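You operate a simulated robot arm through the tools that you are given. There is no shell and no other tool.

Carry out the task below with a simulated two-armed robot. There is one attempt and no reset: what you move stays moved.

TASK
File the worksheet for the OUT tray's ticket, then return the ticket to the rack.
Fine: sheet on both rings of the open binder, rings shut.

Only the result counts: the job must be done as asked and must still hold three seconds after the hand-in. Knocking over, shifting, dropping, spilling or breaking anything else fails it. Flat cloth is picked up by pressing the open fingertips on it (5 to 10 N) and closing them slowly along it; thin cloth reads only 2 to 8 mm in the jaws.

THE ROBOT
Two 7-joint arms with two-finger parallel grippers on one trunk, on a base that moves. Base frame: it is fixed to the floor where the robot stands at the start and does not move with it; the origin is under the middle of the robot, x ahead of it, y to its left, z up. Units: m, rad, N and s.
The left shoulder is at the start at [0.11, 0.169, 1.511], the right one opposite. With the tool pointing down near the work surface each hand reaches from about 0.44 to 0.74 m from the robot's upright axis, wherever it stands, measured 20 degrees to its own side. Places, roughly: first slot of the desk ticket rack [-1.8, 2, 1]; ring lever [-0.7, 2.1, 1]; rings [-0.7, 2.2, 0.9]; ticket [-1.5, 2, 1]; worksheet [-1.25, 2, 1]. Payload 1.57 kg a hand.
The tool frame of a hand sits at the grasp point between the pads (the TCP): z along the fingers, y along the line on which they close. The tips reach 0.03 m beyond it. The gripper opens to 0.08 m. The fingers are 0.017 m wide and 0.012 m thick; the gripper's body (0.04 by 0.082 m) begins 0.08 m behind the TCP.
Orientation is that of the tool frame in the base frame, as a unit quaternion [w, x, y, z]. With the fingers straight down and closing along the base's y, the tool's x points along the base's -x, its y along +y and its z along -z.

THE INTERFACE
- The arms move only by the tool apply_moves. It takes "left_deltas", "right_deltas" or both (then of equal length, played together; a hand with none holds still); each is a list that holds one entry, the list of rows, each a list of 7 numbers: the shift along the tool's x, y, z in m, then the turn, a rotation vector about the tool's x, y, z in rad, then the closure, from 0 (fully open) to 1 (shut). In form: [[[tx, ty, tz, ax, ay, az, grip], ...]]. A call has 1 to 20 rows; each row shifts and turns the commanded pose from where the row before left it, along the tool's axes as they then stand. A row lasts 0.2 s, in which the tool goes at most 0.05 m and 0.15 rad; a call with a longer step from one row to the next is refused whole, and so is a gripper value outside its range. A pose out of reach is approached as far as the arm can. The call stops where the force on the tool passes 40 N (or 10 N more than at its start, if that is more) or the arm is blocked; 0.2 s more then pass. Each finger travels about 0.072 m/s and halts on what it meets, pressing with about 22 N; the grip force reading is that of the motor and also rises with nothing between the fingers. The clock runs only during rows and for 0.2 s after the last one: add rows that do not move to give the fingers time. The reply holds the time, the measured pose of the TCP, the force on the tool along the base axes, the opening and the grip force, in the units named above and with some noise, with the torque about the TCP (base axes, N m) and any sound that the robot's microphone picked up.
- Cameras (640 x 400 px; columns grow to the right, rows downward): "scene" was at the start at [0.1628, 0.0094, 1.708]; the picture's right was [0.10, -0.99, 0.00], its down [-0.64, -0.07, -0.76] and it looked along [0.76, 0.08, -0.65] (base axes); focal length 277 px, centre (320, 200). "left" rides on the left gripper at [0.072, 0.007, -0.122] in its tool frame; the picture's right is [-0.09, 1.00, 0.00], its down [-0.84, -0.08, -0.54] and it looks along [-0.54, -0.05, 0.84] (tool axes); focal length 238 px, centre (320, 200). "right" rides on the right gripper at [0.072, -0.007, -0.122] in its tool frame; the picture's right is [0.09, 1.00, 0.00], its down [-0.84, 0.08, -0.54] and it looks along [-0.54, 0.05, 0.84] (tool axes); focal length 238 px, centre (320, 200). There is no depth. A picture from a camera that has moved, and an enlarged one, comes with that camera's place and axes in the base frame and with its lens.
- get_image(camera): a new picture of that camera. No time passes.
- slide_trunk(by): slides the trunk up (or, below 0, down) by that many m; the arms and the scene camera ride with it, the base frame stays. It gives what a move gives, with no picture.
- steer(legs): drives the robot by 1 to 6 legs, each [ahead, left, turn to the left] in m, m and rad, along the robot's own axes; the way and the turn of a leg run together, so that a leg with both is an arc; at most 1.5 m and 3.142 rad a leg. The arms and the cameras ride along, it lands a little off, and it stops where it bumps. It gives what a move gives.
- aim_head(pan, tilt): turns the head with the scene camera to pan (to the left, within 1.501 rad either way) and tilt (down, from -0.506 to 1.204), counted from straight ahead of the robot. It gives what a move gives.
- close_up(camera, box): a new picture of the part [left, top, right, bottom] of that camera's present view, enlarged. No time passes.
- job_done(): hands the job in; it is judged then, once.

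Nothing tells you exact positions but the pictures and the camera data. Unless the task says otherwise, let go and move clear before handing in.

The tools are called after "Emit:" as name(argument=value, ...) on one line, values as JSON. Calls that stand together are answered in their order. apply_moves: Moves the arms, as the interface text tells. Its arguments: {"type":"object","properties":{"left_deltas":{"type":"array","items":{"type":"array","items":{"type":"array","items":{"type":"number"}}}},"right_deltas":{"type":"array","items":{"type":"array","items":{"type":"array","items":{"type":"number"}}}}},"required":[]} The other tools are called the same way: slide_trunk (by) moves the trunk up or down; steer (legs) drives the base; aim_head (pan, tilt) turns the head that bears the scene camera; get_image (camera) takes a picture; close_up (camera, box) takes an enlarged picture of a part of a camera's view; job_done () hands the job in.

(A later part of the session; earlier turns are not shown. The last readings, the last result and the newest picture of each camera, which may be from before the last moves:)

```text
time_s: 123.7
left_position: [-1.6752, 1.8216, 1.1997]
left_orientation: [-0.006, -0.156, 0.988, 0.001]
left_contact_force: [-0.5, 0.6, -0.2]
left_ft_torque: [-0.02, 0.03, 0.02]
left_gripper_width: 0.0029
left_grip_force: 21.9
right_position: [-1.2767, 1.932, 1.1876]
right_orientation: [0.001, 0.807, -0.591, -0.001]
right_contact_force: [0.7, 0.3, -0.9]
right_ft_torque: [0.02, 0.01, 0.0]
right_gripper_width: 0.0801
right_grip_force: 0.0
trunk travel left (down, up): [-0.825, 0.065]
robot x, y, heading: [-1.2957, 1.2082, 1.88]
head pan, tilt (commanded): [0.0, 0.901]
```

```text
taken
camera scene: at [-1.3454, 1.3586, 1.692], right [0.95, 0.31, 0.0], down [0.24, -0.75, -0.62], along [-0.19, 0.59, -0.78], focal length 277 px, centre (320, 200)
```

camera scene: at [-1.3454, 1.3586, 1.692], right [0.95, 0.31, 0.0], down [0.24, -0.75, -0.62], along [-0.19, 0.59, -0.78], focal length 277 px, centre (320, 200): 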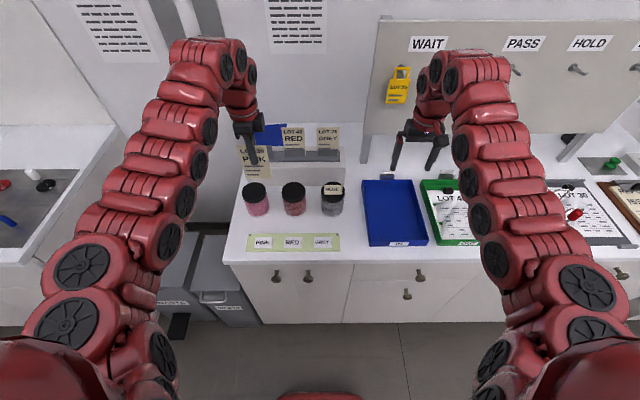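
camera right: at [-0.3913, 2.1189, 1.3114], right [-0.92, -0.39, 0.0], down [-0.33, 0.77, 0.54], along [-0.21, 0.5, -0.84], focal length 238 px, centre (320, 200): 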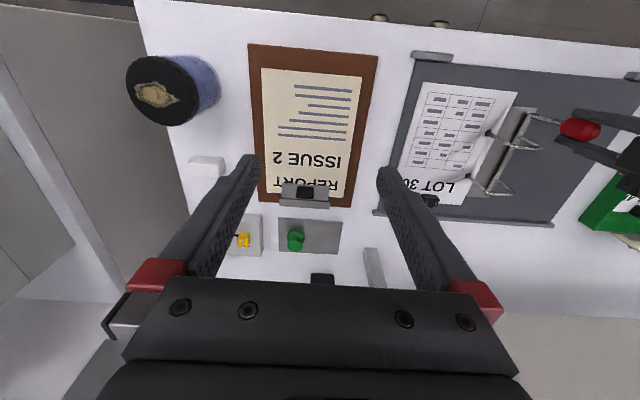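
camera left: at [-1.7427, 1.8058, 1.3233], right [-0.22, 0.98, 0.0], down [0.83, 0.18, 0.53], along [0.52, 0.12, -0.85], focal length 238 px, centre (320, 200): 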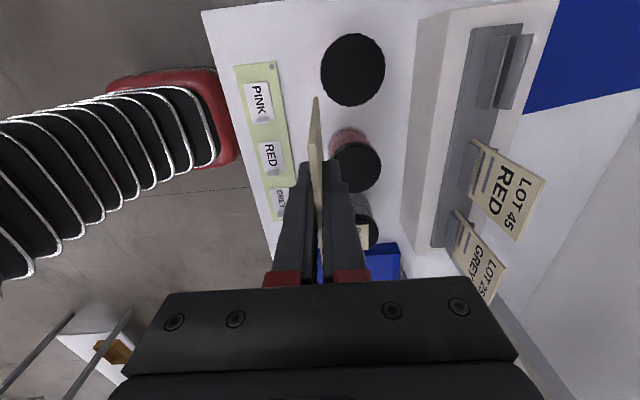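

Emit:
close_up(camera="left", box=[400, 0, 600, 150])

Emit:
close_up(camera="scene", box=[230, 105, 350, 200])

```text
2.67 times, centred on (500, 75) of left
camera zoom: at [-1.7427, 1.8058, 1.3233], right [-0.22, 0.98, 0.0], down [0.83, 0.18, 0.53], along [0.52, 0.12, -0.85], focal length 636 px, centre (-160, 533)
```

zoom: 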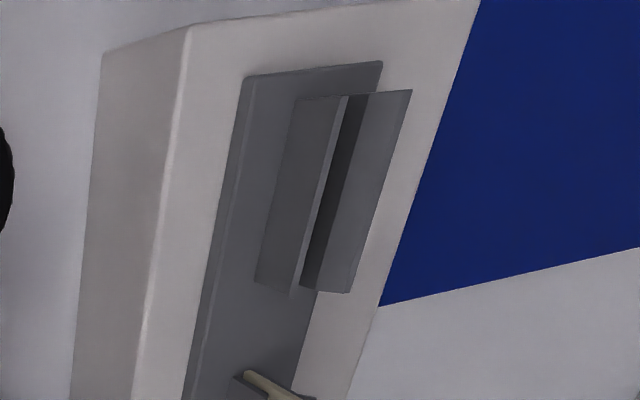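

```text
4.21 times, centred on (290, 152) of scene
camera zoom: at [-1.3454, 1.3586, 1.692], right [0.95, 0.31, 0.0], down [0.24, -0.75, -0.62], along [-0.19, 0.59, -0.78], focal length 1168 px, centre (446, 400)
```

zoom: 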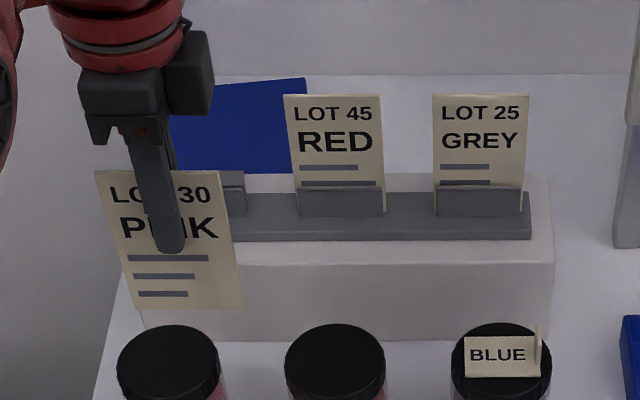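

The rack's slot 1 should be centred at about (-1.765, 2.012), lip top z about 1.045. I drive forward, keeping the ticket high, then check alignment from the wrist camera.

Emit:
steer(legs=[[0.16, 0.028, 0]])

Emit:
get_image(camera="left")

Emit:
get_image(camera="scene")

```text
time_s: 125.1
left_position: [-1.751, 1.9582, 1.2017]
left_orientation: [-0.006, -0.156, 0.988, 0.002]
left_contact_force: [0.5, 0.4, -0.1]
left_ft_torque: [0.07, -0.03, 0.0]
left_gripper_width: 0.0029
left_grip_force: 21.8
right_position: [-1.3512, 2.0681, 1.1888]
right_orientation: [0.0, 0.808, -0.589, -0.001]
right_contact_force: [-0.4, 0.4, 0.1]
right_ft_torque: [0.0, 0.03, -0.04]
right_gripper_width: 0.0801
right_grip_force: 0.0
trunk travel left (down, up): [-0.825, 0.065]
robot x, y, heading: [-1.3714, 1.3473, 1.885]
head pan, tilt (commanded): [0.0, 0.901]
```

```text
taken
camera left: at [-1.8179, 1.9426, 1.3247], right [-0.22, 0.98, 0.0], down [0.83, 0.18, 0.53], along [0.52, 0.12, -0.85], focal length 238 px, centre (320, 200)
```

left: 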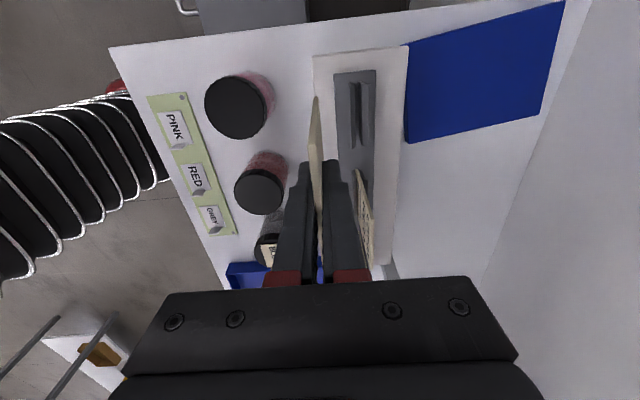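

```text
taken
camera scene: at [-1.4199, 1.4953, 1.6924], right [0.95, 0.31, 0.0], down [0.24, -0.74, -0.62], along [-0.19, 0.59, -0.78], focal length 277 px, centre (320, 200)
```

scene: 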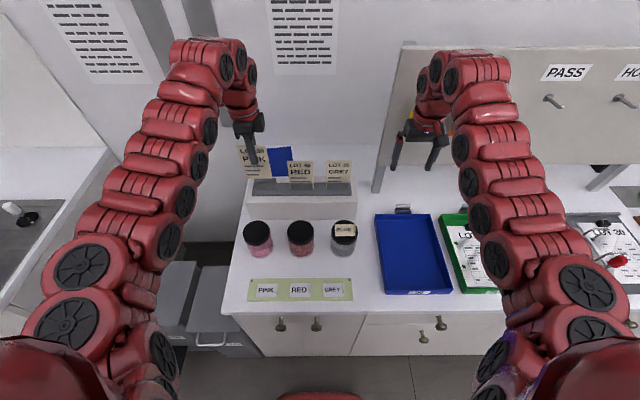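

Emit:
close_up(camera="left", box=[280, 40, 420, 200])

```text
2.50 times, centred on (350, 120) of left
camera zoom: at [-1.8179, 1.9426, 1.3247], right [-0.22, 0.98, 0.0], down [0.83, 0.18, 0.53], along [0.52, 0.12, -0.85], focal length 596 px, centre (245, 400)
```

zoom: 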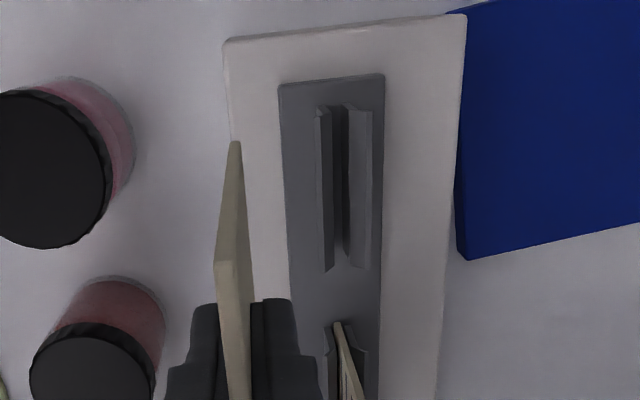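

The wrist camera puts slot 1 about 47 mm ahead of the ticket, laterally aligned. I move the hand ahead at this height and compare again.

Emit:
apply_moves(left_deltas=[[[0, 0.016, 0, 0, 0, 0, 1], [0, 0.016, 0, 0, 0, 0, 1], [0, 0.015, 0, 0, 0, 0, 1], [0, 0, 0, 0, 0, 0, 1]]])

Emit:
get_image(camera="left")

Emit:
close_up(camera="left", box=[240, 40, 380, 200])

```text
time_s: 126.1
left_position: [-1.7575, 1.9871, 1.1992]
left_orientation: [-0.005, -0.156, 0.988, 0.001]
left_contact_force: [0.0, 0.1, -0.7]
left_ft_torque: [0.02, 0.02, -0.02]
left_gripper_width: 0.0028
left_grip_force: 22.0
left hand out of reach, approached as far as the arm can: row 2, 3
right_position: [-1.3514, 2.0701, 1.1875]
right_orientation: [0.001, 0.807, -0.591, -0.001]
right_contact_force: [0.3, 0.6, -0.3]
right_ft_torque: [0.03, 0.01, 0.0]
right_gripper_width: 0.08
right_grip_force: 0.1
trunk travel left (down, up): [-0.825, 0.065]
robot x, y, heading: [-1.3695, 1.3471, 1.885]
head pan, tilt (commanded): [0.0, 0.901]
```

```text
taken
camera left: at [-1.8259, 1.9718, 1.3228], right [-0.22, 0.98, 0.0], down [0.83, 0.18, 0.53], along [0.52, 0.12, -0.85], focal length 238 px, centre (320, 200)
```

left: 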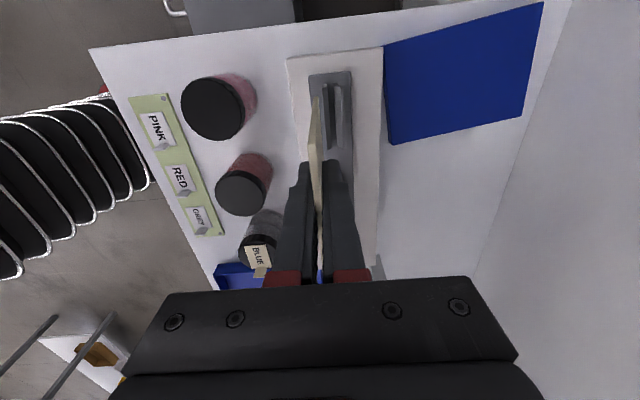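

```text
2.50 times, centred on (310, 120) of left
camera zoom: at [-1.8259, 1.9718, 1.3228], right [-0.22, 0.98, 0.0], down [0.83, 0.18, 0.53], along [0.52, 0.12, -0.85], focal length 596 px, centre (345, 400)
```

zoom: 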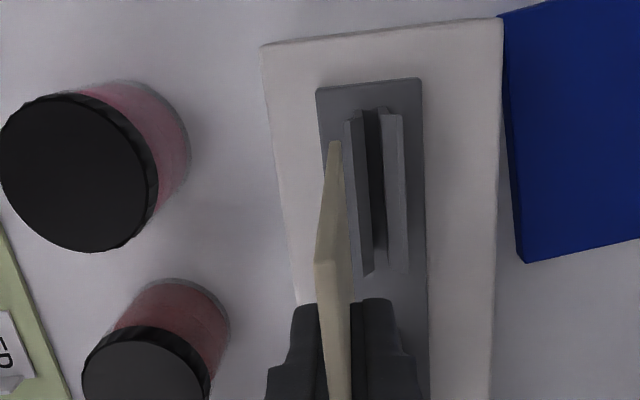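

The arm is at its reach limit, 17 mm short of the slot. I nudge the base ahead by about 2 cm.

Emit:
steer(legs=[[0.022, 0.002, 0]])

Emit:
get_image(camera="left")

Emit:
close_up(camera="left", box=[240, 40, 380, 200])

```text
time_s: 126.9
left_position: [-1.7656, 2.0028, 1.2023]
left_orientation: [-0.007, -0.156, 0.988, 0.004]
left_contact_force: [-0.4, -1.0, 1.0]
left_ft_torque: [0.05, 0.03, 0.02]
left_gripper_width: 0.0028
left_grip_force: 22.0
right_position: [-1.3592, 2.0858, 1.1918]
right_orientation: [0.0, 0.808, -0.589, -0.002]
right_contact_force: [-0.6, -0.3, 0.8]
right_ft_torque: [0.08, 0.05, -0.03]
right_gripper_width: 0.0801
right_grip_force: 0.1
trunk travel left (down, up): [-0.825, 0.065]
robot x, y, heading: [-1.3805, 1.3681, 1.879]
head pan, tilt (commanded): [0.0, 0.901]
```

```text
taken
camera left: at [-1.8331, 1.987, 1.3259], right [-0.22, 0.98, 0.01], down [0.83, 0.18, 0.53], along [0.52, 0.12, -0.85], focal length 238 px, centre (320, 200)
```

left: 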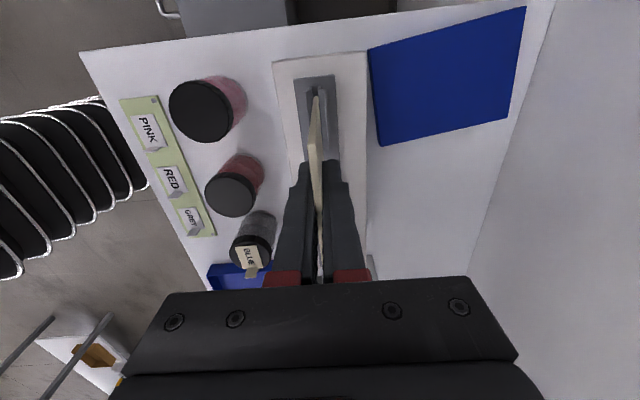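

```text
2.50 times, centred on (310, 120) of left
camera zoom: at [-1.8331, 1.987, 1.3259], right [-0.22, 0.98, 0.01], down [0.83, 0.18, 0.53], along [0.52, 0.12, -0.85], focal length 596 px, centre (345, 400)
```

zoom: 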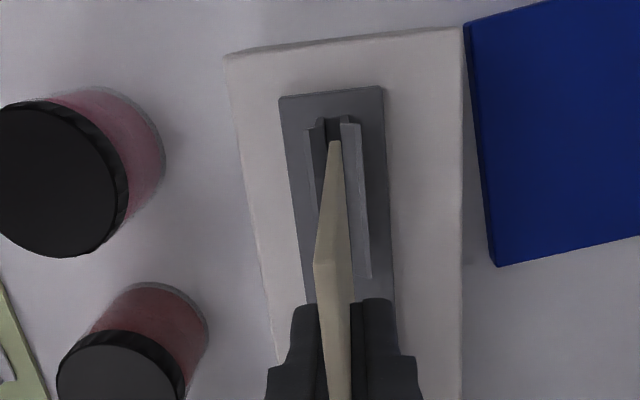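

The ticket's lower edge lies right over the slot. I lower it to just above the lip and check once more.

Emit:
apply_moves(left_deltas=[[[0, 0, 0.015, 0, 0, 0, 1], [0, 0, 0.015, 0, 0, 0, 1], [0, 0, 0.015, 0, 0, 0, 1], [0, 0, 0.008, 0, 0, 0, 1], [0, 0, 0, 0, 0, 0, 1]]])

Emit:
get_image(camera="left")

Emit:
close_up(camera="left", box=[260, 60, 380, 190])

Emit:
close_up(camera="scene", box=[220, 100, 360, 220])

```text
time_s: 128.1
left_position: [-1.7664, 2.0059, 1.1474]
left_orientation: [-0.006, -0.156, 0.988, 0.001]
left_contact_force: [-0.1, 0.8, 0.1]
left_ft_torque: [0.02, 0.0, -0.04]
left_gripper_width: 0.0027
left_grip_force: 22.1
right_position: [-1.362, 2.0892, 1.1884]
right_orientation: [-0.001, 0.808, -0.589, 0.0]
right_contact_force: [-0.6, 1.0, -0.3]
right_ft_torque: [0.02, 0.0, -0.01]
right_gripper_width: 0.0802
right_grip_force: 0.0
trunk travel left (down, up): [-0.825, 0.065]
robot x, y, heading: [-1.3825, 1.366, 1.882]
head pan, tilt (commanded): [0.0, 0.901]
```

```text
taken
camera left: at [-1.8349, 1.9911, 1.271], right [-0.22, 0.98, 0.0], down [0.83, 0.18, 0.53], along [0.52, 0.12, -0.85], focal length 238 px, centre (320, 200)
```

left: 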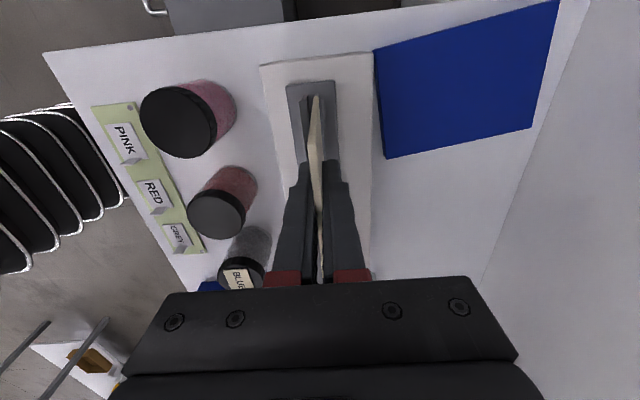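

```text
3.08 times, centred on (320, 125) of left
camera zoom: at [-1.8349, 1.9911, 1.271], right [-0.22, 0.98, 0.0], down [0.83, 0.18, 0.53], along [0.52, 0.12, -0.85], focal length 733 px, centre (320, 431)
```

zoom: 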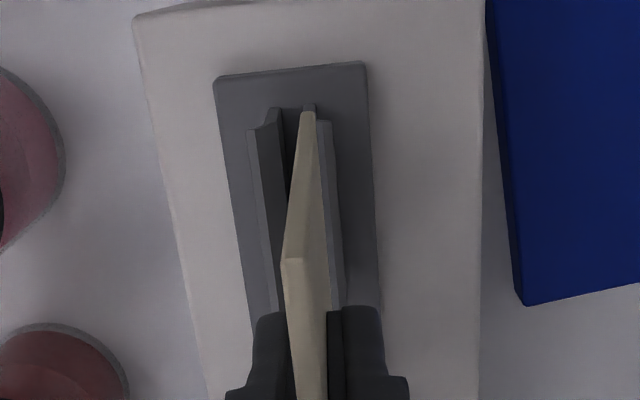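

```text
3.33 times, centred on (290, 160) of scene
camera zoom: at [-1.4292, 1.5174, 1.6921], right [0.95, 0.31, 0.0], down [0.24, -0.75, -0.62], along [-0.19, 0.59, -0.78], focal length 925 px, centre (420, 333)
```

zoom: 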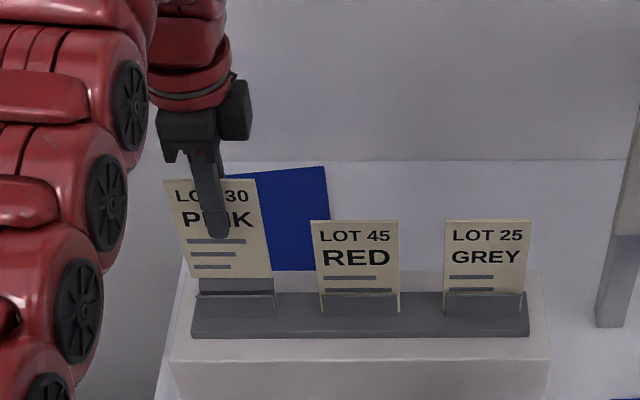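

The hand drifted about 3 mm ahead; I correct that and lower into the slot step by step.

Emit:
apply_moves(left_deltas=[[[0, -0.0033, 0, 0, 0, 0, 1], [0, 0, 0, 0, 0, 0, 1]]])

Emit:
close_up(camera="left", box=[280, 70, 350, 150])

```text
time_s: 128.7
left_position: [-1.7666, 2.0037, 1.1463]
left_orientation: [-0.006, -0.155, 0.988, 0.001]
left_contact_force: [-0.7, 0.2, 0.3]
left_ft_torque: [0.0, -0.02, 0.03]
left_gripper_width: 0.0025
left_grip_force: 21.7
right_position: [-1.3613, 2.0905, 1.1877]
right_orientation: [0.0, 0.807, -0.59, 0.0]
right_contact_force: [-0.9, 0.0, 0.0]
right_ft_torque: [0.03, -0.03, -0.01]
right_gripper_width: 0.0802
right_grip_force: 0.1
trunk travel left (down, up): [-0.825, 0.065]
robot x, y, heading: [-1.3815, 1.3684, 1.885]
head pan, tilt (commanded): [0.0, 0.901]
```

```text
5.00 times, centred on (315, 110) of left
camera zoom: at [-1.8341, 1.9884, 1.2703], right [-0.22, 0.98, 0.0], down [0.83, 0.18, 0.53], along [0.52, 0.12, -0.85], focal length 1192 px, centre (345, 650)
```

zoom: 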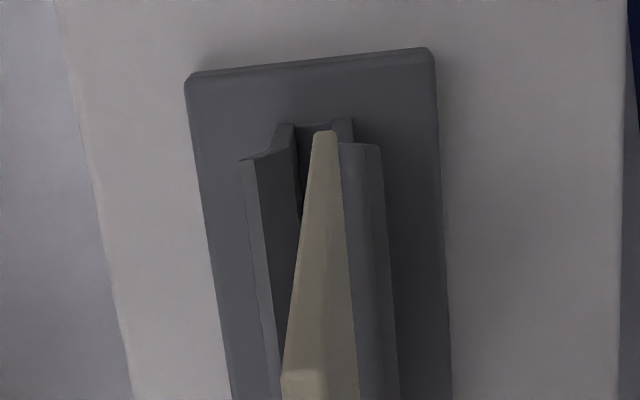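

Emit:
apply_moves(left_deltas=[[[0, -0.002, 0.006, 0, 0, 0, 1], [0, 0, 0.006, 0, 0, 0, 1], [0, 0, 0, 0, 0, 0, 1]]])

Emit:
close_up(camera="left", box=[280, 70, 350, 150])

Emit:
close_up(camera="scene", box=[230, 130, 320, 220])

```text
time_s: 129.5
left_position: [-1.7651, 2.0031, 1.1368]
left_orientation: [-0.006, -0.155, 0.988, 0.001]
left_contact_force: [0.1, 0.2, 0.5]
left_ft_torque: [0.0, 0.05, 0.0]
left_gripper_width: 0.0028
left_grip_force: 21.9
right_position: [-1.361, 2.091, 1.1887]
right_orientation: [0.0, 0.808, -0.589, -0.001]
right_contact_force: [0.8, 0.7, 0.4]
right_ft_torque: [-0.02, -0.01, 0.03]
right_gripper_width: 0.0799
right_grip_force: 0.0
trunk travel left (down, up): [-0.825, 0.065]
robot x, y, heading: [-1.3816, 1.3708, 1.884]
head pan, tilt (commanded): [0.0, 0.901]
```

```text
5.00 times, centred on (315, 110) of left
camera zoom: at [-1.8334, 1.987, 1.2586], right [-0.22, 0.98, 0.0], down [0.83, 0.18, 0.53], along [0.52, 0.12, -0.85], focal length 1192 px, centre (345, 650)
```

zoom: 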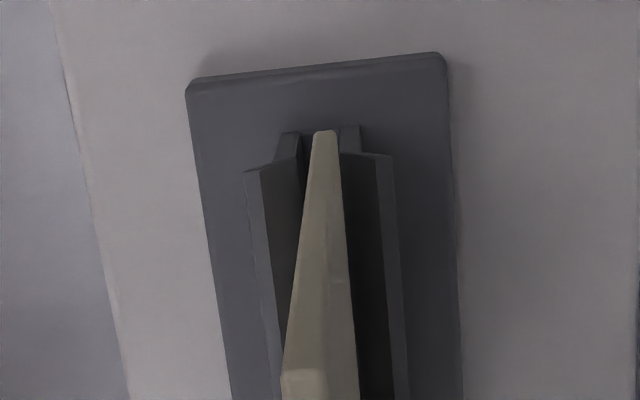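

```text
4.44 times, centred on (275, 175) of scene
camera zoom: at [-1.4297, 1.5181, 1.692], right [0.95, 0.31, 0.0], down [0.24, -0.75, -0.62], along [-0.19, 0.59, -0.78], focal length 1233 px, centre (520, 311)
```

zoom: 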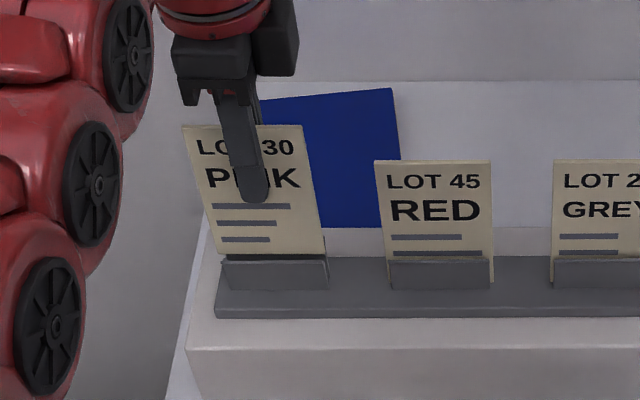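

Centred between the two plates. I keep lowering until it seats.

Emit:
apply_moves(left_deltas=[[[0, 0, 0.005, 0, 0, 0, 1], [0, 0, 0.005, 0, 0, 0, 1], [0, 0, 0.005, 0, 0, 0, 1], [0, 0, 0.004, 0, 0, 0, 1], [0, 0, 0, 0, 0, 0, 1]]])

Emit:
close_up(camera="left", box=[280, 70, 350, 150])

Emit:
close_up(camera="scene", box=[230, 130, 320, 220])

```text
time_s: 130.7
left_position: [-1.7654, 2.0026, 1.1149]
left_orientation: [-0.005, -0.156, 0.988, 0.001]
left_contact_force: [-0.9, 0.3, 0.7]
left_ft_torque: [0.02, -0.03, 0.0]
left_gripper_width: 0.0028
left_grip_force: 21.9
right_position: [-1.3609, 2.0905, 1.188]
right_orientation: [0.0, 0.809, -0.588, 0.0]
right_contact_force: [0.2, 0.1, 0.0]
right_ft_torque: [-0.01, 0.0, 0.0]
right_gripper_width: 0.0801
right_grip_force: 0.0
trunk travel left (down, up): [-0.825, 0.065]
robot x, y, heading: [-1.3786, 1.3673, 1.882]
head pan, tilt (commanded): [0.0, 0.901]
```

```text
5.00 times, centred on (315, 110) of left
camera zoom: at [-1.8338, 1.987, 1.2386], right [-0.22, 0.98, 0.0], down [0.83, 0.18, 0.53], along [0.52, 0.12, -0.85], focal length 1192 px, centre (345, 650)
```

zoom: 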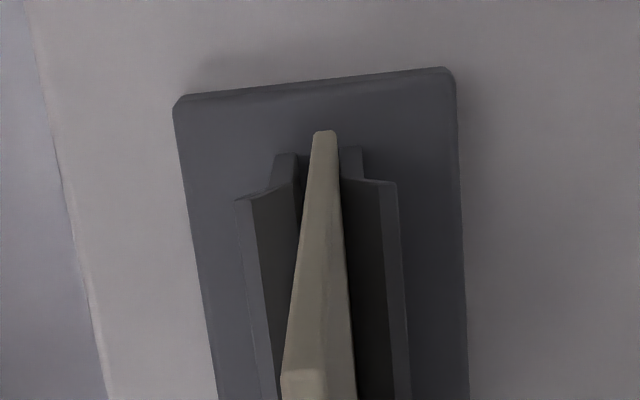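

```text
4.44 times, centred on (275, 175) of scene
camera zoom: at [-1.4296, 1.518, 1.692], right [0.95, 0.31, 0.0], down [0.24, -0.75, -0.62], along [-0.19, 0.59, -0.78], focal length 1233 px, centre (520, 311)
```

zoom: 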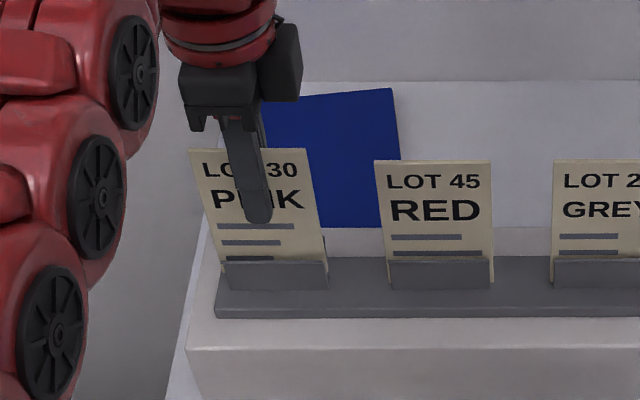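

Emit:
apply_moves(left_deltas=[[[0, 0, 0.003, 0, 0, 0, 1], [0, 0, 0.003, 0, 0, 0, 1], [0, 0, 0.002, 0, 0, 0, 1], [0, 0, 0, 0, 0, 0, 1]]])

Emit:
close_up(camera="scene", box=[230, 130, 320, 220])

```text
time_s: 131.7
left_position: [-1.7657, 2.0023, 1.1063]
left_orientation: [-0.005, -0.155, 0.988, 0.001]
left_contact_force: [1.1, -0.5, 0.2]
left_ft_torque: [-0.03, -0.02, 0.01]
left_gripper_width: 0.0029
left_grip_force: 22.2
right_position: [-1.3597, 2.0898, 1.1881]
right_orientation: [-0.001, 0.808, -0.589, 0.0]
right_contact_force: [1.3, -1.2, 0.2]
right_ft_torque: [-0.01, 0.01, -0.02]
right_gripper_width: 0.08
right_grip_force: 0.0
trunk travel left (down, up): [-0.825, 0.065]
robot x, y, heading: [-1.3773, 1.3696, 1.885]
head pan, tilt (commanded): [0.0, 0.901]
```

```text
4.44 times, centred on (275, 175) of scene
camera zoom: at [-1.4295, 1.5178, 1.6921], right [0.95, 0.31, 0.0], down [0.24, -0.75, -0.62], along [-0.19, 0.59, -0.78], focal length 1233 px, centre (520, 311)
```

zoom: 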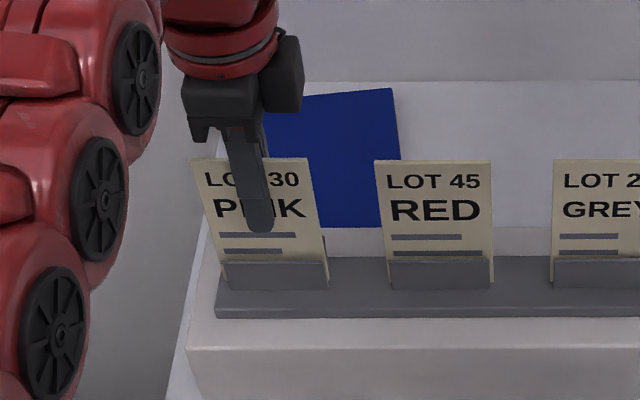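

Emit:
apply_moves(left_deltas=[[[0, 0, 0.002, 0, 0, 0, 1], [0, 0, 0.002, 0, 0, 0, 1], [0, 0, 0, 0, 0, 0, 1]]])

```text
time_s: 132.5
left_position: [-1.7654, 2.0004, 1.1054]
left_orientation: [-0.006, -0.155, 0.988, 0.004]
left_contact_force: [0.4, 2.2, 12.6]
left_ft_torque: [0.14, -0.1, 0.01]
left_gripper_width: 0.0029
left_grip_force: 21.8
right_position: [-1.3601, 2.0894, 1.1902]
right_orientation: [0.0, 0.807, -0.59, -0.001]
right_contact_force: [0.5, -0.1, -0.8]
right_ft_torque: [-0.02, -0.01, 0.0]
right_gripper_width: 0.0801
right_grip_force: 0.1
trunk travel left (down, up): [-0.825, 0.065]
robot x, y, heading: [-1.3833, 1.3704, 1.884]
head pan, tilt (commanded): [0.0, 0.901]
```

Seated (12 N on the bottom). I relax 2 mm, open the fingers, and lift straight up.

Emit:
apply_moves(left_deltas=[[[0, 0, -0.002, 0, 0, 0, 1], [0, 0, 0, 0, 0, 0, 0.95], [0, 0, 0, 0, 0, 0, 0.9], [0, 0, 0, 0, 0, 0, 0.8], [0, 0, 0, 0, 0, 0, 0.6], [0, 0, 0, 0, 0, 0, 0.4], [0, 0, 0, 0, 0, 0, 0.4], [0, 0, 0, 0, 0, 0, 0.4]]])

Emit:
get_image(camera="left")

Emit:
close_up(camera="scene", box=[230, 130, 320, 220])

```text
time_s: 134.3
left_position: [-1.7665, 2.0024, 1.1052]
left_orientation: [-0.006, -0.156, 0.988, 0.002]
left_contact_force: [-0.3, -0.2, -0.8]
left_ft_torque: [-0.01, 0.0, 0.02]
left_gripper_width: 0.0478
left_grip_force: 0.1
right_position: [-1.3609, 2.0912, 1.1892]
right_orientation: [0.0, 0.808, -0.589, 0.0]
right_contact_force: [-0.8, -0.5, 0.0]
right_ft_torque: [0.03, 0.0, -0.01]
right_gripper_width: 0.0799
right_grip_force: 0.0
trunk travel left (down, up): [-0.825, 0.065]
robot x, y, heading: [-1.383, 1.3698, 1.883]
head pan, tilt (commanded): [0.0, 0.901]
```

```text
taken
camera left: at [-1.8347, 1.9869, 1.2286], right [-0.22, 0.98, 0.0], down [0.83, 0.18, 0.53], along [0.52, 0.12, -0.85], focal length 238 px, centre (320, 200)
```

left: 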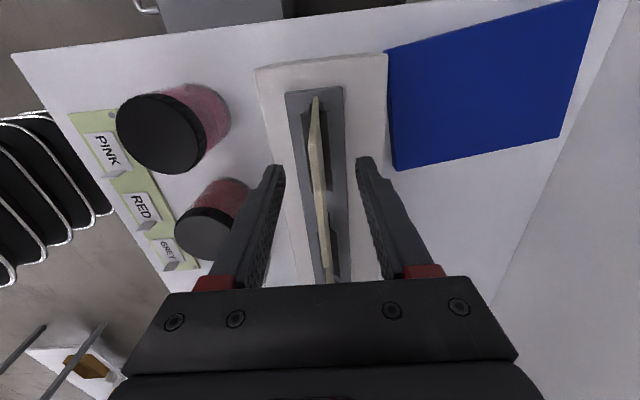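

```text
4.44 times, centred on (275, 175) of scene
camera zoom: at [-1.4295, 1.5179, 1.692], right [0.95, 0.31, 0.0], down [0.24, -0.75, -0.62], along [-0.19, 0.59, -0.78], focal length 1233 px, centre (520, 311)
```

zoom: 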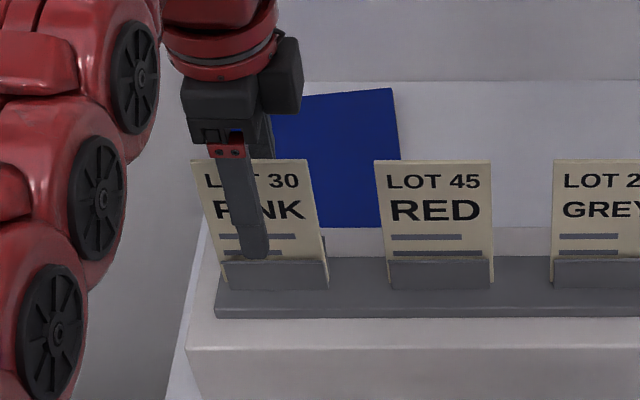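

The ticket stands on its own in slot 1. I lift the open hand straight up and back the base away.

Emit:
apply_moves(left_deltas=[[[0, 0, -0.015, 0, 0, 0, 0.4], [0, 0, -0.02, 0, 0, 0, 0.4], [0, 0, -0.025, 0, 0, 0, 0.4], [0, 0, -0.025, 0, 0, 0, 0.4], [0, 0, -0.015, 0, 0, 0, 0.4], [0, 0, 0, 0, 0, 0, 0.4]]])

Emit:
get_image(camera="left")

```text
time_s: 135.7
left_position: [-1.7656, 2.0031, 1.2056]
left_orientation: [-0.005, -0.155, 0.988, 0.001]
left_contact_force: [-0.3, 0.4, 0.2]
left_ft_torque: [-0.03, 0.0, -0.01]
left_gripper_width: 0.0479
left_grip_force: 0.1
right_position: [-1.3609, 2.0912, 1.1896]
right_orientation: [0.0, 0.808, -0.589, 0.0]
right_contact_force: [-0.3, 0.5, -0.1]
right_ft_torque: [-0.04, 0.02, -0.01]
right_gripper_width: 0.08
right_grip_force: 0.0
trunk travel left (down, up): [-0.825, 0.065]
robot x, y, heading: [-1.3812, 1.3696, 1.883]
head pan, tilt (commanded): [0.0, 0.901]
```

```text
taken
camera left: at [-1.833, 1.9882, 1.3289], right [-0.22, 0.98, 0.0], down [0.83, 0.18, 0.53], along [0.52, 0.12, -0.85], focal length 238 px, centre (320, 200)
```

left: 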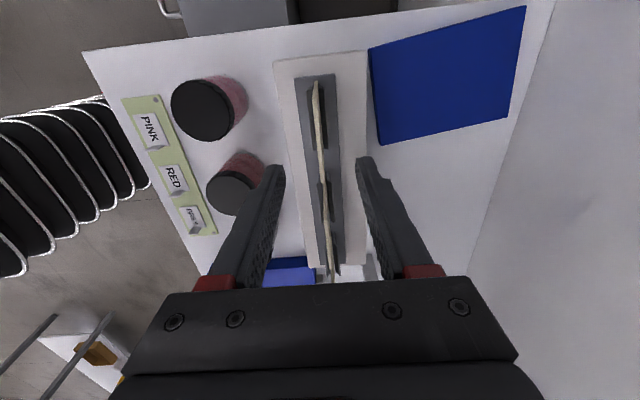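

Emit:
steer(legs=[[-0.4, 0, 0]])

Emit:
aim_head(pan=-0.3, tilt=0.65)

Emit:
get_image(camera="scene")

```text
time_s: 138.1
left_position: [-1.6418, 1.6279, 1.2043]
left_orientation: [-0.006, -0.153, 0.988, 0.001]
left_contact_force: [-0.4, 0.5, -0.1]
left_ft_torque: [-0.01, 0.03, -0.02]
left_gripper_width: 0.0481
left_grip_force: 0.1
right_position: [-1.2378, 1.7142, 1.186]
right_orientation: [0.0, 0.806, -0.592, 0.0]
right_contact_force: [0.3, -0.2, -0.1]
right_ft_torque: [0.01, -0.03, 0.0]
right_gripper_width: 0.0799
right_grip_force: 0.2
trunk travel left (down, up): [-0.825, 0.065]
robot x, y, heading: [-1.2592, 0.9939, 1.881]
head pan, tilt (commanded): [0.0, 0.901]
```

```text
time_s: 138.9
left_position: [-1.641, 1.6275, 1.2067]
left_orientation: [-0.006, -0.154, 0.988, 0.001]
left_contact_force: [0.7, 0.5, 0.1]
left_ft_torque: [-0.01, 0.02, -0.01]
left_gripper_width: 0.0479
left_grip_force: 0.0
right_position: [-1.2366, 1.7128, 1.1888]
right_orientation: [-0.001, 0.806, -0.592, -0.001]
right_contact_force: [0.4, 0.8, -0.1]
right_ft_torque: [-0.03, 0.01, 0.07]
right_gripper_width: 0.0801
right_grip_force: 0.0
trunk travel left (down, up): [-0.825, 0.065]
robot x, y, heading: [-1.2574, 0.9957, 1.877]
head pan, tilt (commanded): [-0.3, 0.649]
```

```text
taken
camera scene: at [-1.2856, 1.1556, 1.7126], right [1.0, 0.01, 0.0], down [0.01, -0.6, -0.8], along [-0.01, 0.8, -0.6], focal length 277 px, centre (320, 200)
```

scene: 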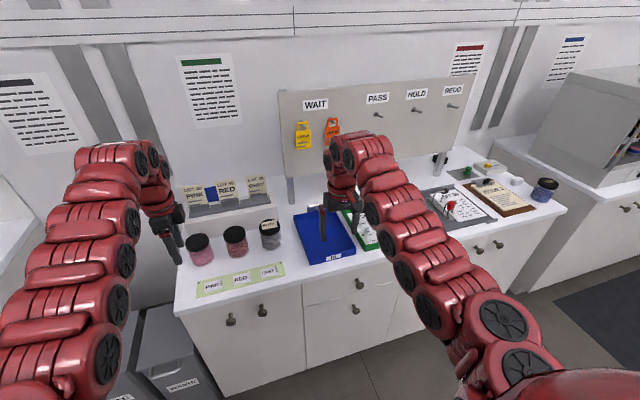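

Emit:
close_up(camera="scene", box=[170, 160, 290, 240])

Emit:
close_up(camera="scene", box=[410, 175, 510, 240])

Emit:
close_up(camera="scene", box=[425, 185, 475, 225])

```text
5.00 times, centred on (230, 200) of scene
camera zoom: at [-1.2856, 1.1556, 1.7126], right [1.0, 0.01, 0.0], down [0.01, -0.6, -0.8], along [-0.01, 0.8, -0.6], focal length 1387 px, centre (770, 200)
```

zoom: 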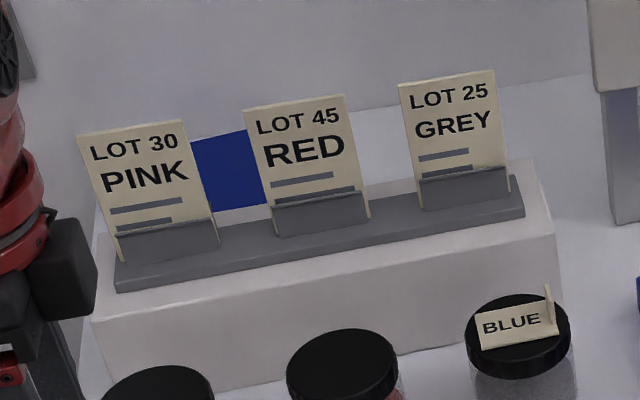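

```text
6.15 times, centred on (460, 208) of scene
camera zoom: at [-1.2856, 1.1556, 1.7126], right [1.0, 0.01, 0.0], down [0.01, -0.6, -0.8], along [-0.01, 0.8, -0.6], focal length 1707 px, centre (-542, 154)
```

zoom: 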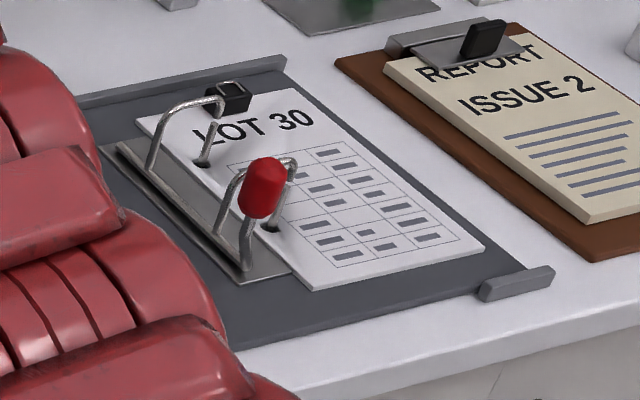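

```text
10.00 times, centred on (450, 205) of scene
camera zoom: at [-1.2856, 1.1556, 1.7126], right [1.0, 0.01, 0.0], down [0.01, -0.6, -0.8], along [-0.01, 0.8, -0.6], focal length 2774 px, centre (-980, 150)
```

zoom: 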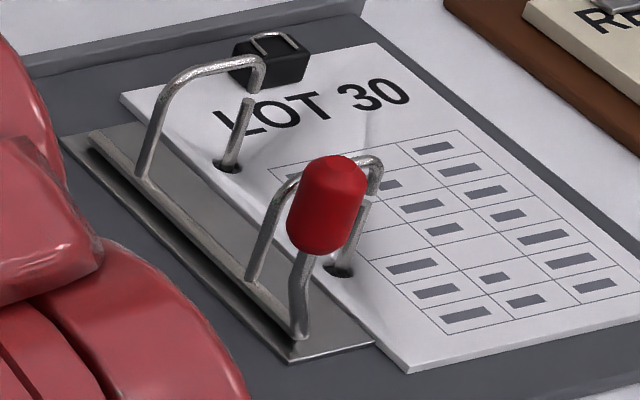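

The ticket sits in slot 1 like its neighbours. Before handing in, I want to double-check the ring closure against the first pictures, so I turn the wrist back and drive to the same viewing spot as at the start.

Emit:
apply_moves(left_deltas=[[[0, 0, 0, 0, 0, -0.135, 0.4], [0, 0, 0, 0, 0, -0.135, 0.4], [0, 0, 0, 0, 0, -0.135, 0.4], [0, 0, 0, 0, 0, -0.135, 0.4], [0, 0, 0, 0, 0, -0.135, 0.4], [0, 0, 0, 0, 0, -0.135, 0.4], [0, 0, 0, 0, 0, -0.135, 0.4], [0, 0, 0, 0, 0, -0.135, 0.4], [0, 0, 0, 0, 0, -0.135, 0.4], [0, 0, 0, 0, 0, -0.135, 0.4], [0, 0, 0, 0, 0, -0.135, 0.4], [0, 0, 0, 0, 0, -0.09, 0.4], [0, 0, 0, 0, 0, 0, 0.4]]])

Emit:
steer(legs=[[0, -0.815, 0], [0.12, 0, 0]])

Emit:
aim_head(pan=0.0, tilt=0.8)

Emit:
get_image(camera="scene")

Emit:
get_image(camera="left")

Emit:
get_image(camera="right")

```text
time_s: 141.7
left_position: [-1.6414, 1.6269, 1.2059]
left_orientation: [0.003, 0.81, -0.587, -0.005]
left_contact_force: [-0.6, -0.3, -0.6]
left_ft_torque: [-0.01, 0.03, 0.01]
left_gripper_width: 0.0482
left_grip_force: 0.1
right_position: [-1.2365, 1.7136, 1.1873]
right_orientation: [0.0, 0.807, -0.591, 0.001]
right_contact_force: [-0.3, 0.5, -0.2]
right_ft_torque: [0.01, -0.01, 0.0]
right_gripper_width: 0.0799
right_grip_force: 0.0
trunk travel left (down, up): [-0.825, 0.065]
robot x, y, heading: [-1.2611, 0.9931, 1.875]
head pan, tilt (commanded): [-0.3, 0.649]
```

```text
time_s: 147.0
left_position: [-0.8776, 1.9942, 1.2068]
left_orientation: [0.003, 0.807, -0.591, -0.005]
left_contact_force: [0.0, -0.3, -0.6]
left_ft_torque: [0.01, 0.01, 0.02]
left_gripper_width: 0.0479
left_grip_force: 0.0
right_position: [-0.471, 2.0785, 1.1889]
right_orientation: [0.0, 0.804, -0.594, -0.001]
right_contact_force: [-0.2, -0.2, 0.2]
right_ft_torque: [-0.03, -0.03, -0.02]
right_gripper_width: 0.08
right_grip_force: 0.1
trunk travel left (down, up): [-0.825, 0.065]
robot x, y, heading: [-0.4979, 1.3577, 1.875]
head pan, tilt (commanded): [-0.3, 0.649]
```

```text
time_s: 147.8
left_position: [-0.8768, 1.9961, 1.2064]
left_orientation: [0.003, 0.807, -0.591, -0.004]
left_contact_force: [-0.7, 0.1, 0.4]
left_ft_torque: [-0.01, 0.0, 0.0]
left_gripper_width: 0.0479
left_grip_force: 0.0
right_position: [-0.4719, 2.0803, 1.1873]
right_orientation: [0.0, 0.805, -0.594, 0.0]
right_contact_force: [-0.5, -0.1, -0.1]
right_ft_torque: [-0.01, 0.01, 0.0]
right_gripper_width: 0.0801
right_grip_force: 0.0
trunk travel left (down, up): [-0.825, 0.065]
robot x, y, heading: [-0.4986, 1.3596, 1.878]
head pan, tilt (commanded): [0.0, 0.799]
```

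```text
taken
camera scene: at [-0.5478, 1.5141, 1.6998], right [0.95, 0.3, 0.0], down [0.21, -0.68, -0.7], along [-0.21, 0.67, -0.72], focal length 277 px, centre (320, 200)
```

scene: 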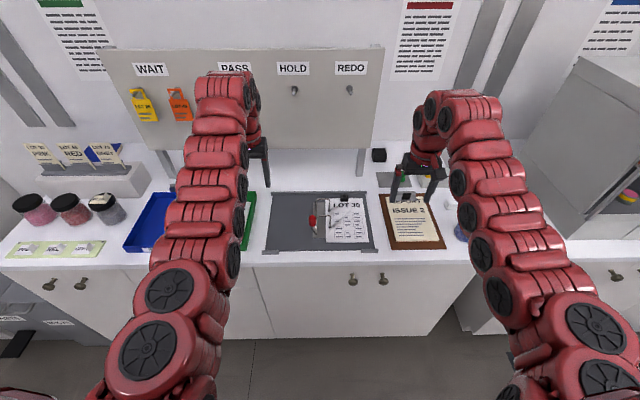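

```text
taken
camera left: at [-0.8591, 1.9267, 1.3281], right [-0.98, -0.21, 0.01], down [-0.17, 0.82, 0.54], along [-0.12, 0.53, -0.84], focal length 238 px, centre (320, 200)
```

left: 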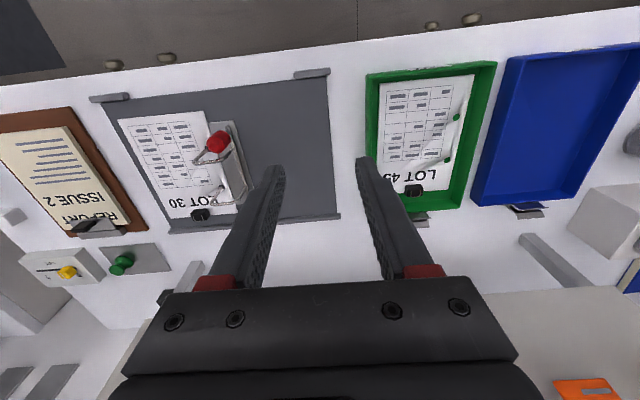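

```text
taken
camera right: at [-0.4447, 2.013, 1.3103], right [-0.92, -0.38, 0.0], down [-0.32, 0.78, 0.54], along [-0.21, 0.5, -0.84], focal length 238 px, centre (320, 200)
```

right: 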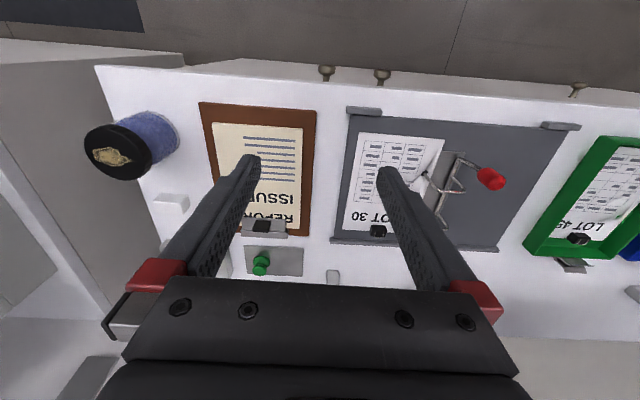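

Emit:
close_up(camera="scene", box=[290, 188, 346, 244])

Emit:
close_up(camera="left", box=[170, 115, 270, 225])

Emit:
close_up(camera="right", box=[380, 120, 540, 240])

```text
7.14 times, centred on (318, 216) of scene
camera zoom: at [-0.5478, 1.5141, 1.6998], right [0.95, 0.3, 0.0], down [0.21, -0.68, -0.7], along [-0.21, 0.67, -0.72], focal length 1982 px, centre (334, 86)
```

zoom: 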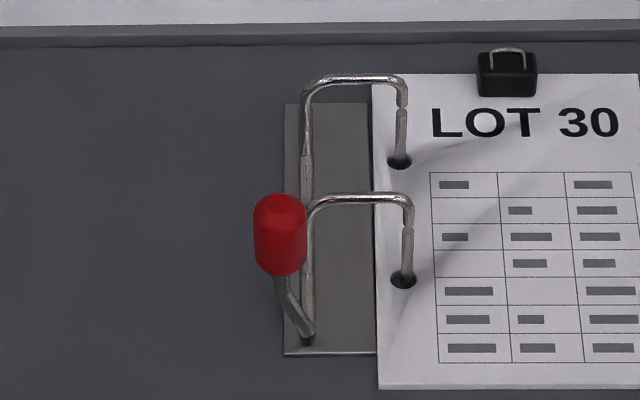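

```text
3.64 times, centred on (220, 170) of left
camera zoom: at [-0.8591, 1.9267, 1.3281], right [-0.98, -0.21, 0.01], down [-0.17, 0.82, 0.54], along [-0.12, 0.53, -0.84], focal length 867 px, centre (684, 309)
```

zoom: 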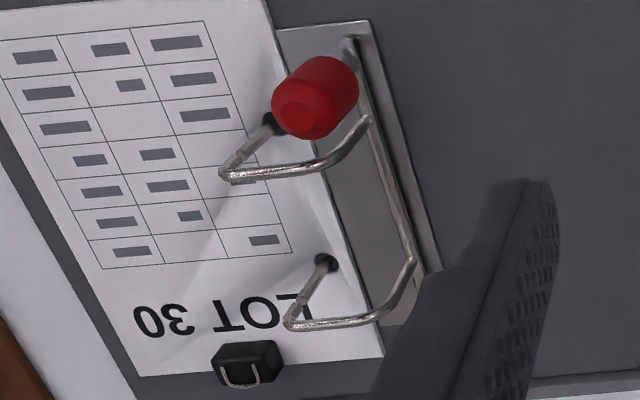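

```text
3.33 times, centred on (460, 180) of right
camera zoom: at [-0.4447, 2.013, 1.3103], right [-0.92, -0.38, 0.0], down [-0.32, 0.78, 0.54], along [-0.21, 0.5, -0.84], focal length 794 px, centre (-147, 267)
```

zoom: 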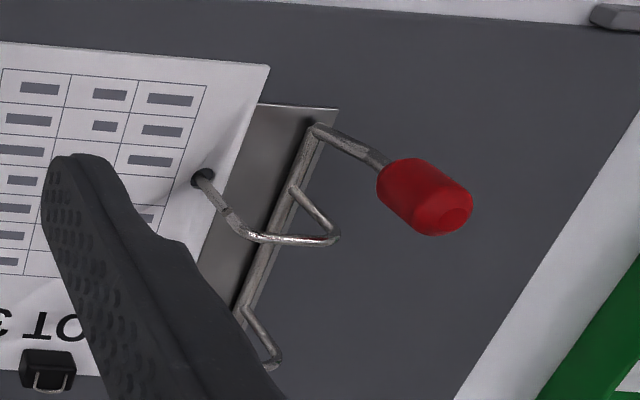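

Emit:
close_up(camera="left", box=[185, 135, 265, 215])

Emit:
close_up(camera="scene", box=[325, 195, 353, 231])

Emit:
close_up(camera="right", box=[420, 150, 480, 210])

```text
5.00 times, centred on (225, 175) of left
camera zoom: at [-0.8591, 1.9267, 1.3281], right [-0.98, -0.21, 0.01], down [-0.17, 0.82, 0.54], along [-0.12, 0.53, -0.84], focal length 1192 px, centre (795, 325)
```

zoom: 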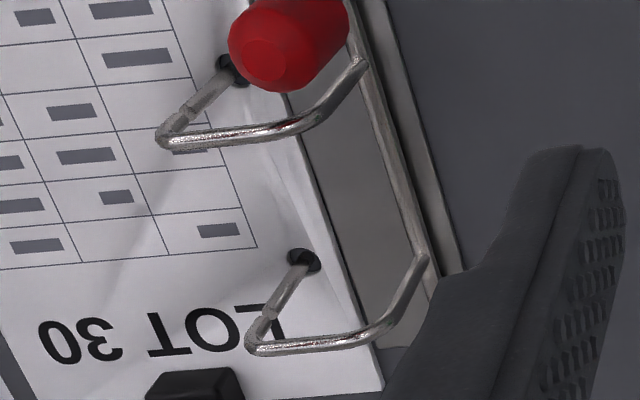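

```text
11.11 times, centred on (339, 213) of scene
camera zoom: at [-0.5478, 1.5141, 1.6998], right [0.95, 0.3, 0.0], down [0.21, -0.68, -0.7], along [-0.21, 0.67, -0.72], focal length 3083 px, centre (109, 56)
```

zoom: 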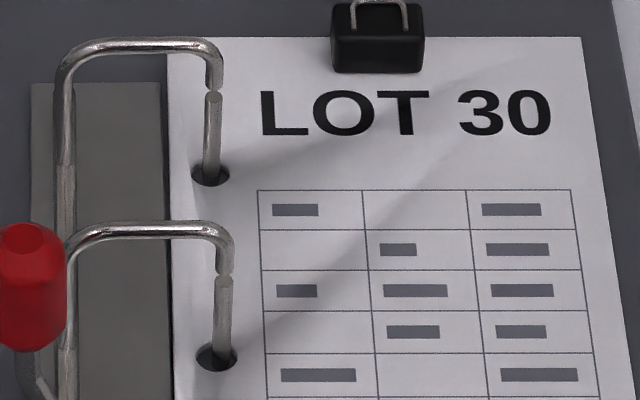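

```text
6.67 times, centred on (450, 180) of right
camera zoom: at [-0.4447, 2.013, 1.3103], right [-0.92, -0.38, 0.0], down [-0.32, 0.78, 0.54], along [-0.21, 0.5, -0.84], focal length 1589 px, centre (-547, 333)
```

zoom: 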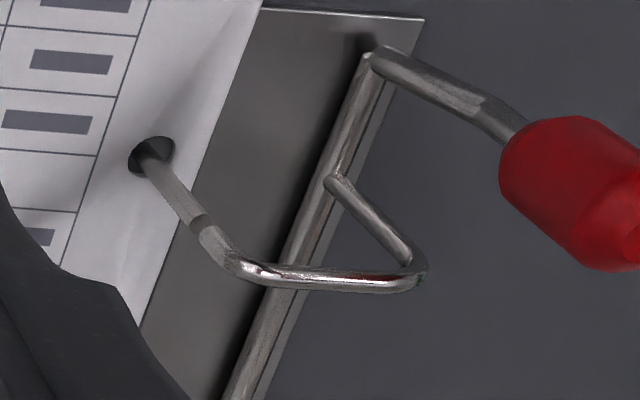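

The lever and hooks match their original shut position to within a millimetre, with both pins through the LOT 30 sheet, and the PINK ticket stands in rack slot 1. I back the robot clear for a final overall look.

Emit:
steer(legs=[[-0.35, 0, 0]])

Emit:
aim_head(pan=0.2, tilt=0.6)

Emit:
get_image(camera="scene")

Emit:
close_up(camera="scene", box=[120, 140, 280, 240])

Emit:
close_up(camera="scene", box=[280, 140, 440, 240])

```text
time_s: 150.1
left_position: [-0.7695, 1.6616, 1.2055]
left_orientation: [0.003, 0.806, -0.592, -0.005]
left_contact_force: [0.3, 0.2, -0.3]
left_ft_torque: [0.0, -0.01, 0.01]
left_gripper_width: 0.0482
left_grip_force: 0.1
right_position: [-0.3642, 1.7433, 1.1878]
right_orientation: [0.001, 0.804, -0.594, 0.0]
right_contact_force: [0.7, -0.1, -0.1]
right_ft_torque: [0.0, 0.01, 0.01]
right_gripper_width: 0.0799
right_grip_force: 0.0
trunk travel left (down, up): [-0.825, 0.065]
robot x, y, heading: [-0.3936, 1.0198, 1.871]
head pan, tilt (commanded): [0.0, 0.799]
```

```text
time_s: 150.8
left_position: [-0.7689, 1.6603, 1.2066]
left_orientation: [0.002, 0.806, -0.592, -0.005]
left_contact_force: [-1.1, -0.6, -0.4]
left_ft_torque: [0.03, 0.0, 0.0]
left_gripper_width: 0.0478
left_grip_force: 0.1
right_position: [-0.3646, 1.7428, 1.1885]
right_orientation: [-0.001, 0.804, -0.594, 0.0]
right_contact_force: [-1.2, 0.0, 1.4]
right_ft_torque: [0.0, -0.01, -0.03]
right_gripper_width: 0.0801
right_grip_force: 0.1
trunk travel left (down, up): [-0.825, 0.065]
robot x, y, heading: [-0.3921, 1.0207, 1.869]
head pan, tilt (commanded): [0.201, 0.6]
```

```text
taken
camera scene: at [-0.4604, 1.1759, 1.7169], right [0.88, 0.48, 0.0], down [0.27, -0.5, -0.82], along [-0.4, 0.72, -0.57], focal length 277 px, centre (320, 200)
```

scene: 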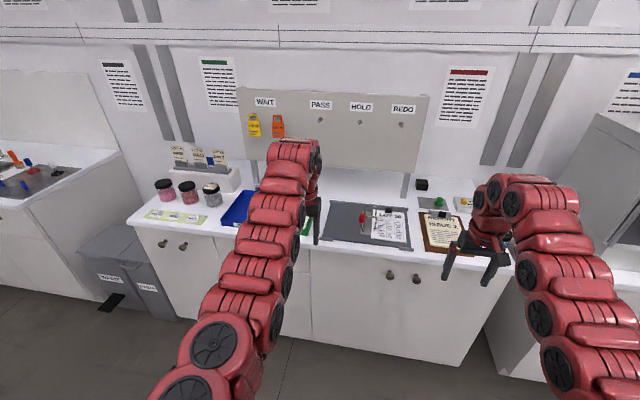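

```text
4.00 times, centred on (200, 190) of scene
camera zoom: at [-0.4604, 1.1759, 1.7169], right [0.88, 0.48, 0.0], down [0.27, -0.5, -0.82], along [-0.4, 0.72, -0.57], focal length 1110 px, centre (800, 240)
```

zoom: 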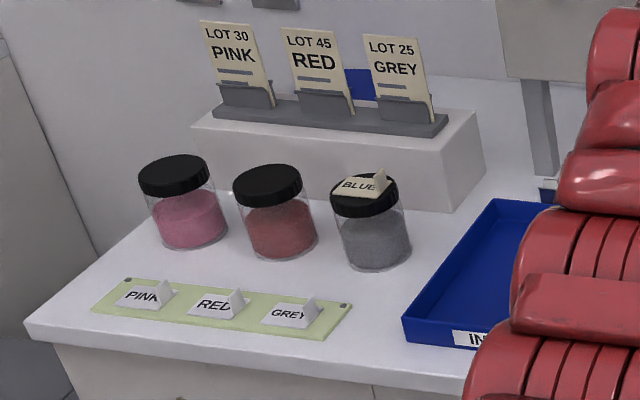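

```text
4.00 times, centred on (360, 190) of scene
camera zoom: at [-0.4604, 1.1759, 1.7169], right [0.88, 0.48, 0.0], down [0.27, -0.5, -0.82], along [-0.4, 0.72, -0.57], focal length 1110 px, centre (160, 240)
```

zoom: 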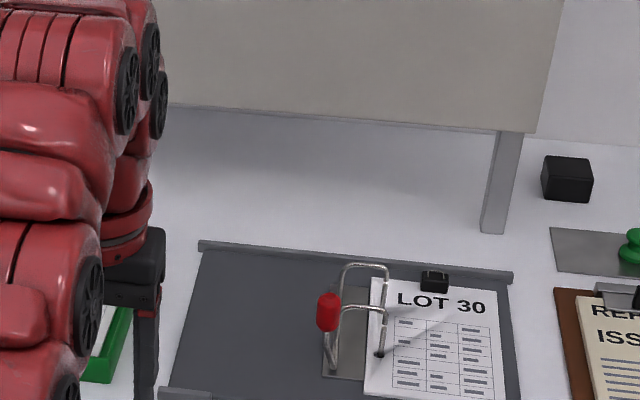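

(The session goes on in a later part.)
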